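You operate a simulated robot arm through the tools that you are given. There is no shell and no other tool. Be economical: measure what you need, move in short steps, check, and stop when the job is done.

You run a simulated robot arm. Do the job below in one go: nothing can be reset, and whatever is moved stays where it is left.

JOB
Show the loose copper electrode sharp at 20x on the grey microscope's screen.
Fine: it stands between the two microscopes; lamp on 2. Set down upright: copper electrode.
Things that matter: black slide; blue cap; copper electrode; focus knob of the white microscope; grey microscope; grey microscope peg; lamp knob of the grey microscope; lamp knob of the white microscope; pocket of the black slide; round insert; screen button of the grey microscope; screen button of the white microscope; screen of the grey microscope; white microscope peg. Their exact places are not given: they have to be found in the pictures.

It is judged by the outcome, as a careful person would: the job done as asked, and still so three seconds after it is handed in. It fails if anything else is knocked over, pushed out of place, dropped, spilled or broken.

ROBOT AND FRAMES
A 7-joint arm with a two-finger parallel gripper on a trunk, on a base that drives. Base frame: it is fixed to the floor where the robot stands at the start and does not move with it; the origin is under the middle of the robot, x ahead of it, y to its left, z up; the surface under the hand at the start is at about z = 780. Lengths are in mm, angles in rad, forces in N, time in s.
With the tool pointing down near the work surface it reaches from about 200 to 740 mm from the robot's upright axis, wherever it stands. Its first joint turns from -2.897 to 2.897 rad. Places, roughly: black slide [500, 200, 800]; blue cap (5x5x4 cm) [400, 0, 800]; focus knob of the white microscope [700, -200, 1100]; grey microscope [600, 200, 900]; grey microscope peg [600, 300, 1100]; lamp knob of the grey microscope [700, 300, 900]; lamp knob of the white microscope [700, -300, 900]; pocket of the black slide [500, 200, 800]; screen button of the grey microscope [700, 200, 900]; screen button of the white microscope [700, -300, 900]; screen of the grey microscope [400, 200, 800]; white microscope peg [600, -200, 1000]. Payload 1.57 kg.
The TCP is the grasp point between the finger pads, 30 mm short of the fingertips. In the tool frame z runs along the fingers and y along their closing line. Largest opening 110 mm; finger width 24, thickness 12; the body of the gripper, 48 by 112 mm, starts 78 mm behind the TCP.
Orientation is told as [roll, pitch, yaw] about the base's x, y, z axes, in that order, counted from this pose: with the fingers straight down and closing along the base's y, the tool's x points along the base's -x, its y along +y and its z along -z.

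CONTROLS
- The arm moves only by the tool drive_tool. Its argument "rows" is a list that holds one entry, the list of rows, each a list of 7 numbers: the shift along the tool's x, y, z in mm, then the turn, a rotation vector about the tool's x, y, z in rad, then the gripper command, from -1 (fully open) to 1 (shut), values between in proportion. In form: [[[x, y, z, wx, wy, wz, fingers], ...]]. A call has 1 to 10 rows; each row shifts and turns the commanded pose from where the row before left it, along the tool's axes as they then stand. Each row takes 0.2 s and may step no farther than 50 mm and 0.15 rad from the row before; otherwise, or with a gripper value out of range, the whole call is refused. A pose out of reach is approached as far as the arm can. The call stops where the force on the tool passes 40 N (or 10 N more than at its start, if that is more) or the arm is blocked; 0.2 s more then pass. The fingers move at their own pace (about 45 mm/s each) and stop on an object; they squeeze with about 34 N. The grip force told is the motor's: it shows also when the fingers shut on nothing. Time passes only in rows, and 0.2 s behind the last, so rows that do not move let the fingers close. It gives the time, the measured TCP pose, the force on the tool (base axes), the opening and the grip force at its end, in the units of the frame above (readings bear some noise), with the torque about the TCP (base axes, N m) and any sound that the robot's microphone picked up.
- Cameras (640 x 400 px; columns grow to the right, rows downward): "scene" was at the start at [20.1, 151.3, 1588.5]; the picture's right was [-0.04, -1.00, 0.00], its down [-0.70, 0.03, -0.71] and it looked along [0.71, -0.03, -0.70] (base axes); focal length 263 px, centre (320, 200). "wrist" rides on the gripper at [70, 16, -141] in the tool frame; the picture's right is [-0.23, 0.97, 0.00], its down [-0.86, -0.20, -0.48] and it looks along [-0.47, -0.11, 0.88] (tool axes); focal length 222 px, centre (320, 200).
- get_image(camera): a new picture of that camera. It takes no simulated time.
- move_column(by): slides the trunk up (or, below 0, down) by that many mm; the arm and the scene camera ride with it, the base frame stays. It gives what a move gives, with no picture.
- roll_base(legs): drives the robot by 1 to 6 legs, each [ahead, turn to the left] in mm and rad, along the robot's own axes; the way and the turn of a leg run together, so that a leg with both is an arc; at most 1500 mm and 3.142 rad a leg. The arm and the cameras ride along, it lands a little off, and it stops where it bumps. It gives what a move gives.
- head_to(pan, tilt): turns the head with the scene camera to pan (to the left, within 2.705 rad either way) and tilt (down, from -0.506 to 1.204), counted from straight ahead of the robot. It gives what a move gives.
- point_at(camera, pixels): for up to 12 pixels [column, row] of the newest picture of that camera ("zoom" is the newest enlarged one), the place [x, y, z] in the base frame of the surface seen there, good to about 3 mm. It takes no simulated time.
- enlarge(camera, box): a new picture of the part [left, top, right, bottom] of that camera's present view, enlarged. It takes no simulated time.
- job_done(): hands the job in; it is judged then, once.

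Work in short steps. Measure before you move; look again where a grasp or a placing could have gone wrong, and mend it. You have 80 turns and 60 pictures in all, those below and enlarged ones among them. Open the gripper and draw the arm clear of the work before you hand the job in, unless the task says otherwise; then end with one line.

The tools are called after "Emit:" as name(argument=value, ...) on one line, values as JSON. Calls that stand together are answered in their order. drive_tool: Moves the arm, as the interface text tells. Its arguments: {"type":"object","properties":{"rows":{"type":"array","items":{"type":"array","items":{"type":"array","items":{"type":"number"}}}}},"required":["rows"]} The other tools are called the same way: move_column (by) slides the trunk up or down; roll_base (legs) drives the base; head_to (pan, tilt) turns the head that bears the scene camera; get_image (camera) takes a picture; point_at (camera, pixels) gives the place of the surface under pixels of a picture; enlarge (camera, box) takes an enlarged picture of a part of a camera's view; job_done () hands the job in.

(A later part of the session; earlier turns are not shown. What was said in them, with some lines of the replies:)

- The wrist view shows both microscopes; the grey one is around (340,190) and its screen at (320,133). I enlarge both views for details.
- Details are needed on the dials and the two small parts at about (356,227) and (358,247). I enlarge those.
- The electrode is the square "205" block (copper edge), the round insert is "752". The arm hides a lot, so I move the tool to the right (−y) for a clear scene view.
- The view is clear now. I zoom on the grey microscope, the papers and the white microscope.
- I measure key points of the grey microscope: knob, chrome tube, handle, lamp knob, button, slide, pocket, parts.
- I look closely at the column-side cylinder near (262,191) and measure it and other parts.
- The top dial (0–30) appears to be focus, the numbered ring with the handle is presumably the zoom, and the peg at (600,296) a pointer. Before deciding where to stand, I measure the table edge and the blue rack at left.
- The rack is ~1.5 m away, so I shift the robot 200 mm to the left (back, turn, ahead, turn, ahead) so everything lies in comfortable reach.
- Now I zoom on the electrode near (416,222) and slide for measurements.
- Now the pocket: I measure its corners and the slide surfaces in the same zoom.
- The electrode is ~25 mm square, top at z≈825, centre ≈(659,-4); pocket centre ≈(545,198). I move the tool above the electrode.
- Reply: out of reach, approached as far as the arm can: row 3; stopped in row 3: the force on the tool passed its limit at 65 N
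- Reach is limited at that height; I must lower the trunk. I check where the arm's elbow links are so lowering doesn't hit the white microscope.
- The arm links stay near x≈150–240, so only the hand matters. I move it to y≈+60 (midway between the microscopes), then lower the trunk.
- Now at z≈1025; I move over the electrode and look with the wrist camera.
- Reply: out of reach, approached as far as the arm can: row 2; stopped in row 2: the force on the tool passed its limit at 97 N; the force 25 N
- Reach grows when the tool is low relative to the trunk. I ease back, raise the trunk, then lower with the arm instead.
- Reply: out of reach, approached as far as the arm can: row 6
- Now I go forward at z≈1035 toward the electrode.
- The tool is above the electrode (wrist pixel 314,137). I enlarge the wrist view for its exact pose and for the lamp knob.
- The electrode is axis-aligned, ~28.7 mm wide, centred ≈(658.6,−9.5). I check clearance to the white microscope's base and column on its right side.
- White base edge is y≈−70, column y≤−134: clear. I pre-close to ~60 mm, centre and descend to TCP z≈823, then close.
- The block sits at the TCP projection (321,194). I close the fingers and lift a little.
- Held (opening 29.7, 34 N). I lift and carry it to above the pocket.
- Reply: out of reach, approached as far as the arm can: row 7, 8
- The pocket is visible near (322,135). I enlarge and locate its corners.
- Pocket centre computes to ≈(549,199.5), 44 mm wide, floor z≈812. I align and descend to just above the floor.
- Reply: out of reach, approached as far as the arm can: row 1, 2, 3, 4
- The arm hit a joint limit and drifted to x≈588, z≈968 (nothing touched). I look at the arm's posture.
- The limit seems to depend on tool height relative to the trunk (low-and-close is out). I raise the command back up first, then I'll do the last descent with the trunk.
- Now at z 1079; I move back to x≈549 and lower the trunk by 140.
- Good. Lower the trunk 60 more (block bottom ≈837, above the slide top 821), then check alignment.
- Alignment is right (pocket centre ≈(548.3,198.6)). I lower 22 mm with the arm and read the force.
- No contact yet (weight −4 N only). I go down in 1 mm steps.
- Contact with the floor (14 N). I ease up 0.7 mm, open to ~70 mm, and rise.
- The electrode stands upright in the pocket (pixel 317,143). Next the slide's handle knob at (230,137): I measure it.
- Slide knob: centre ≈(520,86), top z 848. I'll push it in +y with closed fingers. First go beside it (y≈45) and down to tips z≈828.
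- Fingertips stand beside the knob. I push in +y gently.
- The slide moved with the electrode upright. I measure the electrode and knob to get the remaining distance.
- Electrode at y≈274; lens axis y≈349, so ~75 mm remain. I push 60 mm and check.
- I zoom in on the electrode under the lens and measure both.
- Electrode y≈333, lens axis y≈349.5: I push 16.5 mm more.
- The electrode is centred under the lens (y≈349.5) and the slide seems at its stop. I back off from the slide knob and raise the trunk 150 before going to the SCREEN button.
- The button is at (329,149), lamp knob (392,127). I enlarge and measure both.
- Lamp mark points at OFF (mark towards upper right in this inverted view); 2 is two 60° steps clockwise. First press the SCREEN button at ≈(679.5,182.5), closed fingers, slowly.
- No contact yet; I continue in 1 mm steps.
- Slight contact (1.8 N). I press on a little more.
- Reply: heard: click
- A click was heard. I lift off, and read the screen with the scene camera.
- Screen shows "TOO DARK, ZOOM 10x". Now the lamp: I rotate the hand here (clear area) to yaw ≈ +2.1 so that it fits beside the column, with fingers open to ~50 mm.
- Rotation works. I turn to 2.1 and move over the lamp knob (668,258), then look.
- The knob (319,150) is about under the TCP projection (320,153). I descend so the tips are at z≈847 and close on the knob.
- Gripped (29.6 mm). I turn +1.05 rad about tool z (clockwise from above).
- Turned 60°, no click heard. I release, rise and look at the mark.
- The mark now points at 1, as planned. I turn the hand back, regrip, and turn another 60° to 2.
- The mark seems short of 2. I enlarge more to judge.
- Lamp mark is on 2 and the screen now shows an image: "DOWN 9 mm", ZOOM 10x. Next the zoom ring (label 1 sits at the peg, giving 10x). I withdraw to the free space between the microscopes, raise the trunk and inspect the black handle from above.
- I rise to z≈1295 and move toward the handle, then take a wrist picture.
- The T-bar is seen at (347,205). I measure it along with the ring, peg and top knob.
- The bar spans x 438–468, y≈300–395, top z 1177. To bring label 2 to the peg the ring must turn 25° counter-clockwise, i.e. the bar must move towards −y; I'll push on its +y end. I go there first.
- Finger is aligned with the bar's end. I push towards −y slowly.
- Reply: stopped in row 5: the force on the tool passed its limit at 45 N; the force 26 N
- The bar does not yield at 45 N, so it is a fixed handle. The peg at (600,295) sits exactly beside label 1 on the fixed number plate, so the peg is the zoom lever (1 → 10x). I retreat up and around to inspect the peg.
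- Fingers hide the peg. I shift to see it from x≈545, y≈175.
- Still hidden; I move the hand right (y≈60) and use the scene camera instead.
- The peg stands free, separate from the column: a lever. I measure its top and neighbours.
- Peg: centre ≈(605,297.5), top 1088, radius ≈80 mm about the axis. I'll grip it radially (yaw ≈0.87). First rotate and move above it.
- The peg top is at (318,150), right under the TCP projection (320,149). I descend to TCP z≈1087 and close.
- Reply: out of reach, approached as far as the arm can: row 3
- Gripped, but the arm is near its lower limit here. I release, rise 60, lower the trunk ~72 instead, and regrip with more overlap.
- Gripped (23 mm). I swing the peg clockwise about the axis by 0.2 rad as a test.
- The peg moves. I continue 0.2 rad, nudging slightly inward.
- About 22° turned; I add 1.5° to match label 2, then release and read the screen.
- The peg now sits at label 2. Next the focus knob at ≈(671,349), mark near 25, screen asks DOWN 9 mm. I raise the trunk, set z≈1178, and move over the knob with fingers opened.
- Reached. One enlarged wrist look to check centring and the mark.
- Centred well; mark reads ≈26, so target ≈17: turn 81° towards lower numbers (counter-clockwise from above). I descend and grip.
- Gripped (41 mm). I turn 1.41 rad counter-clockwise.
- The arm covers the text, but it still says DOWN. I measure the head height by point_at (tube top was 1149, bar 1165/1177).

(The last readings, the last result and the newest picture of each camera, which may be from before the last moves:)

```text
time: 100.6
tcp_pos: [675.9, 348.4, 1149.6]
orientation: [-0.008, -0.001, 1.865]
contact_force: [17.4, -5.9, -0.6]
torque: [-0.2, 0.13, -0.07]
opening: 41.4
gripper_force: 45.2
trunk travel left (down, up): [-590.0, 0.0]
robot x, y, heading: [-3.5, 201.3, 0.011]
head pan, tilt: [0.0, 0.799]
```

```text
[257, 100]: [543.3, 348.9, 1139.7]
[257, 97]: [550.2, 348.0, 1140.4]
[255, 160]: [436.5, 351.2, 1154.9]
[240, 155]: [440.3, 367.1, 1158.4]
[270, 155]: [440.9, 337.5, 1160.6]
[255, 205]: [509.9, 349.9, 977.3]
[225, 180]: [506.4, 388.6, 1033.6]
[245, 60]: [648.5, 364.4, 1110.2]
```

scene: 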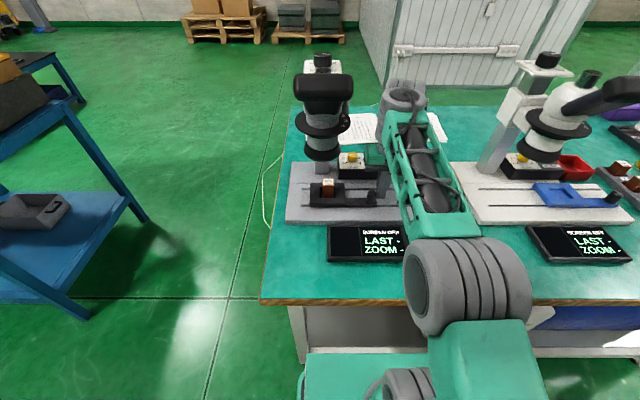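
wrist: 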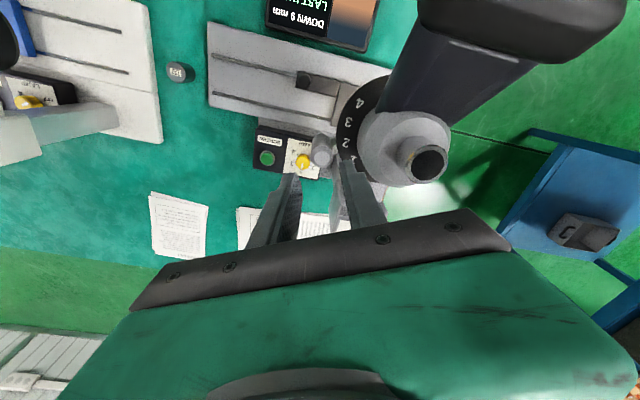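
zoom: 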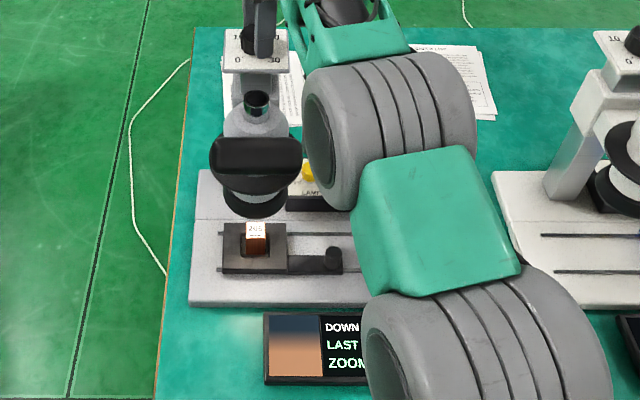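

The head dropped about 9 mm as wanted (tube 1140, ring 1034). To read the screen reliably I release and move to the pose from which the wrist camera saw it (597,199,1200, yaw 1.6).

Emit:
drive_tool(rows=[[[0, 0, 0, 0, 0, 0, -0.15], [0, 0, 0, 0, 0, 0, -0.15], [0, 0, -31, 0.0, 0, 0, -0.15], [30, 29.5, -5, 0, 0, 0, -0.15], [30, 29.5, -5, 0, 0, 0, -0.15], [30, 29.5, -5, 0, 0, 0, -0.15], [30, 29.5, -5, 0, 0, 0, -0.15], [0, 0, 0, 0, 0, 0.14, -0.15], [0, 0, 0, 0, 0, 0.13, -0.15]]])

Emit:
enlarge(camera="wrist", box=[330, 40, 450, 180])

```text
time: 102.6
tcp_pos: [592.5, 199.0, 1198.6]
orientation: [-0.004, -0.005, 1.591]
contact_force: [-0.8, 0.2, -0.3]
torque: [0.02, -0.01, 0.01]
opening: 63.3
gripper_force: 0.1
trunk travel left (down, up): [-590.0, 0.0]
robot x, y, heading: [0.8, 196.9, 0.013]
head pan, tilt: [0.0, 0.799]
```

```text
2.86 times, centred on (390, 110) of wrist
```

zoom: 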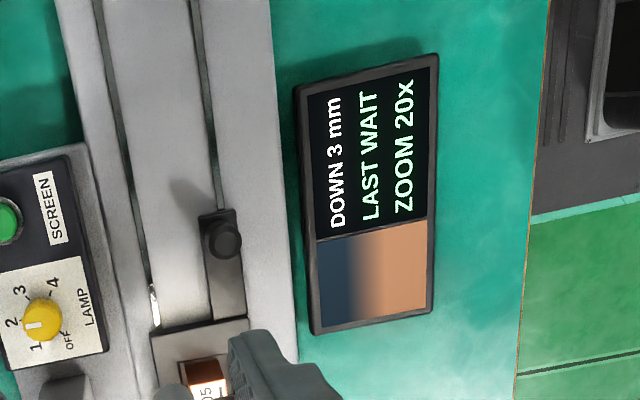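

Zoom is 20x; screen says DOWN 3 mm (head moved 9 mm for 81°, so 27° more; earlier "9" was presumably a capped value). I return to the knob, regrip and turn 0.471 rad.

Emit:
drive_tool(rows=[[[0, 0, 0, 0, 0, 0.15, -0.15], [-39.8, -15.1, 5, 0, 0, 0, -0.15], [-39.8, -15.1, 5, 0, 0, 0, -0.15], [-39.8, -15.1, 5, 0, 0, 0, -0.15], [-39.8, -15.1, 5, 0, 0, 0, -0.15], [0, 0, 0, 0, 0, 0, -0.15]]])

```text
time: 104.0
tcp_pos: [673.9, 350.2, 1181.9]
orientation: [-0.005, -0.004, 1.443]
contact_force: [0.0, 1.0, -1.0]
torque: [0.01, 0.04, 0.02]
opening: 63.3
gripper_force: 0.1
trunk travel left (down, up): [-590.0, 0.0]
robot x, y, heading: [-0.0, 197.5, 0.01]
head pan, tilt: [0.0, 0.799]
```

In place over the knob; descend, grip.

Emit:
drive_tool(rows=[[[1, 1, 20, 0, 0, 0, -0.15], [0, 0, 13, 0, 0, 0, -0.15], [0, 0, 0, 0, 0, 0, 1], [0, 0, 0, 0, 0, 0, 1], [0, 0, 0, 0, 0, 0, 1], [0, 0, 0, 0, 0, 0, 1]]])

Emit:
drive_tool(rows=[[[0, 0, 0, 0, 0, -0.0942, 1], [0, 0, 0, 0, 0, -0.0942, 1], [0, 0, 0, 0, 0, -0.0942, 1], [0, 0, 0, 0, 0, -0.0942, 1], [0, 0, 0, 0, 0, -0.0942, 1], [0, 0, 0, 0, 0, 0, 1]]])

```text
time: 105.4
tcp_pos: [674.4, 349.2, 1148.2]
orientation: [-0.003, -0.005, 1.443]
contact_force: [7.7, 0.1, 1.8]
torque: [0.1, 0.01, -0.03]
opening: 41.7
gripper_force: 38.6
trunk travel left (down, up): [-590.0, 0.0]
robot x, y, heading: [1.0, 199.5, 0.013]
head pan, tilt: [0.0, 0.799]
```

```text
time: 106.8
tcp_pos: [674.6, 349.6, 1148.1]
orientation: [-0.007, -0.004, 1.916]
contact_force: [13.2, 1.3, 6.2]
torque: [-0.09, 0.32, -0.04]
opening: 41.4
gripper_force: 45.4
trunk travel left (down, up): [-590.0, 0.0]
robot x, y, heading: [-3.7, 200.3, 0.007]
head pan, tilt: [0.0, 0.799]
```

I release, rise and return to the viewing pose, and use the last picture for the screen.

Emit:
drive_tool(rows=[[[0, 0, 0, 0, 0, 0, -0.15], [0, 0, 0, 0, 0, 0, -0.15], [0, 0, -31, 0, 0, 0, -0.15], [28.3, 32, -5, 0, 0, 0, -0.15], [28.3, 32, -5, 0, 0, 0, -0.15], [28.3, 32, -5, 0, 0, 0, -0.15], [28.3, 32, -5, 0, 0, 0, -0.15], [0, 0, 0, 0, 0, 0.11, -0.15], [0, 0, 0, 0, 0, 0.11, -0.15], [0, 0, 0, 0, 0, 0.105, -0.15]]])

Emit:
drive_tool(rows=[[[0, 0, 0, 0, 0, 0, -0.15], [0, 0, 0, 0, 0, 0, -0.15], [0, 0, 0, 0, 0, 0, -0.15], [0, 0, 0, 0, 0, 0, -0.15], [0, 0, 0, 0, 0, 0, -0.15], [0, 0, 0, 0, 0, 0, -0.15], [0, 0, 0, 0, 0, 0, -0.15], [0, 0, 0, 0, 0, 0, -0.15], [0, 0, 0, 0, 0, 0, -0.15], [0, 0, 0, 0, 0, 0, -0.15]]])

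Emit:
enlarge(camera="wrist", box=[330, 40, 450, 180])

```text
time: 109.0
tcp_pos: [591.0, 200.2, 1198.7]
orientation: [-0.006, -0.007, 1.587]
contact_force: [0.1, -0.1, -0.1]
torque: [-0.01, 0.01, -0.03]
opening: 63.4
gripper_force: 0.1
trunk travel left (down, up): [-590.0, 0.0]
robot x, y, heading: [-1.0, 204.2, 0.012]
head pan, tilt: [0.0, 0.799]
```

```text
time: 111.2
tcp_pos: [590.4, 199.6, 1198.0]
orientation: [-0.006, -0.005, 1.591]
contact_force: [0.6, 0.9, -0.2]
torque: [0.0, 0.0, -0.03]
opening: 63.1
gripper_force: 0.0
trunk travel left (down, up): [-590.0, 0.0]
robot x, y, heading: [-4.4, 199.7, 0.015]
head pan, tilt: [0.0, 0.799]
```

```text
2.86 times, centred on (390, 110) of wrist
```

zoom: 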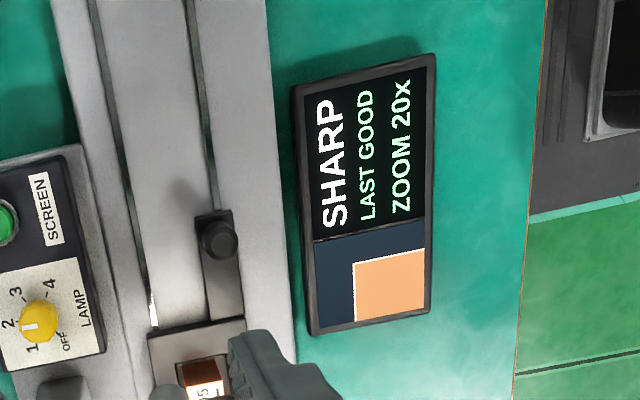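

The screen shows SHARP, LAST GOOD, ZOOM 20x, with the lamp on 2. I draw the arm clear with the gripper open.

Emit:
drive_tool(rows=[[[40, 10, -10, 0, 0, 0, -0.5], [40, 20, -20, 0, 0, 0, -1], [40, 30, 0, 0, 0, 0, -1], [0, 45, 0, 0, 0, 0, -1], [0, 45, 0, 0, 0, 0, -1], [0, 0, -40, 0, 0, 0, -1], [0, 0, 0, 0, 0, 0, -1]]])

```text
time: 112.8
tcp_pos: [442.4, 77.3, 1267.1]
orientation: [-0.005, -0.003, 1.59]
contact_force: [-0.8, -0.1, -0.1]
torque: [0.01, 0.01, 0.01]
opening: 109.9
gripper_force: 0.1
trunk travel left (down, up): [-590.0, 0.0]
robot x, y, heading: [1.4, 201.2, 0.017]
head pan, tilt: [0.0, 0.799]
5 turns are left
```

The arm is clear and the gripper open; I hand in the job.

Emit:
job_done()

```text
The job is handed in.
```

The copper electrode stands upright in the black slide's pocket under the grey microscope, lamp on 2, and the screen reads SHARP, LAST GOOD, ZOOM 20x.
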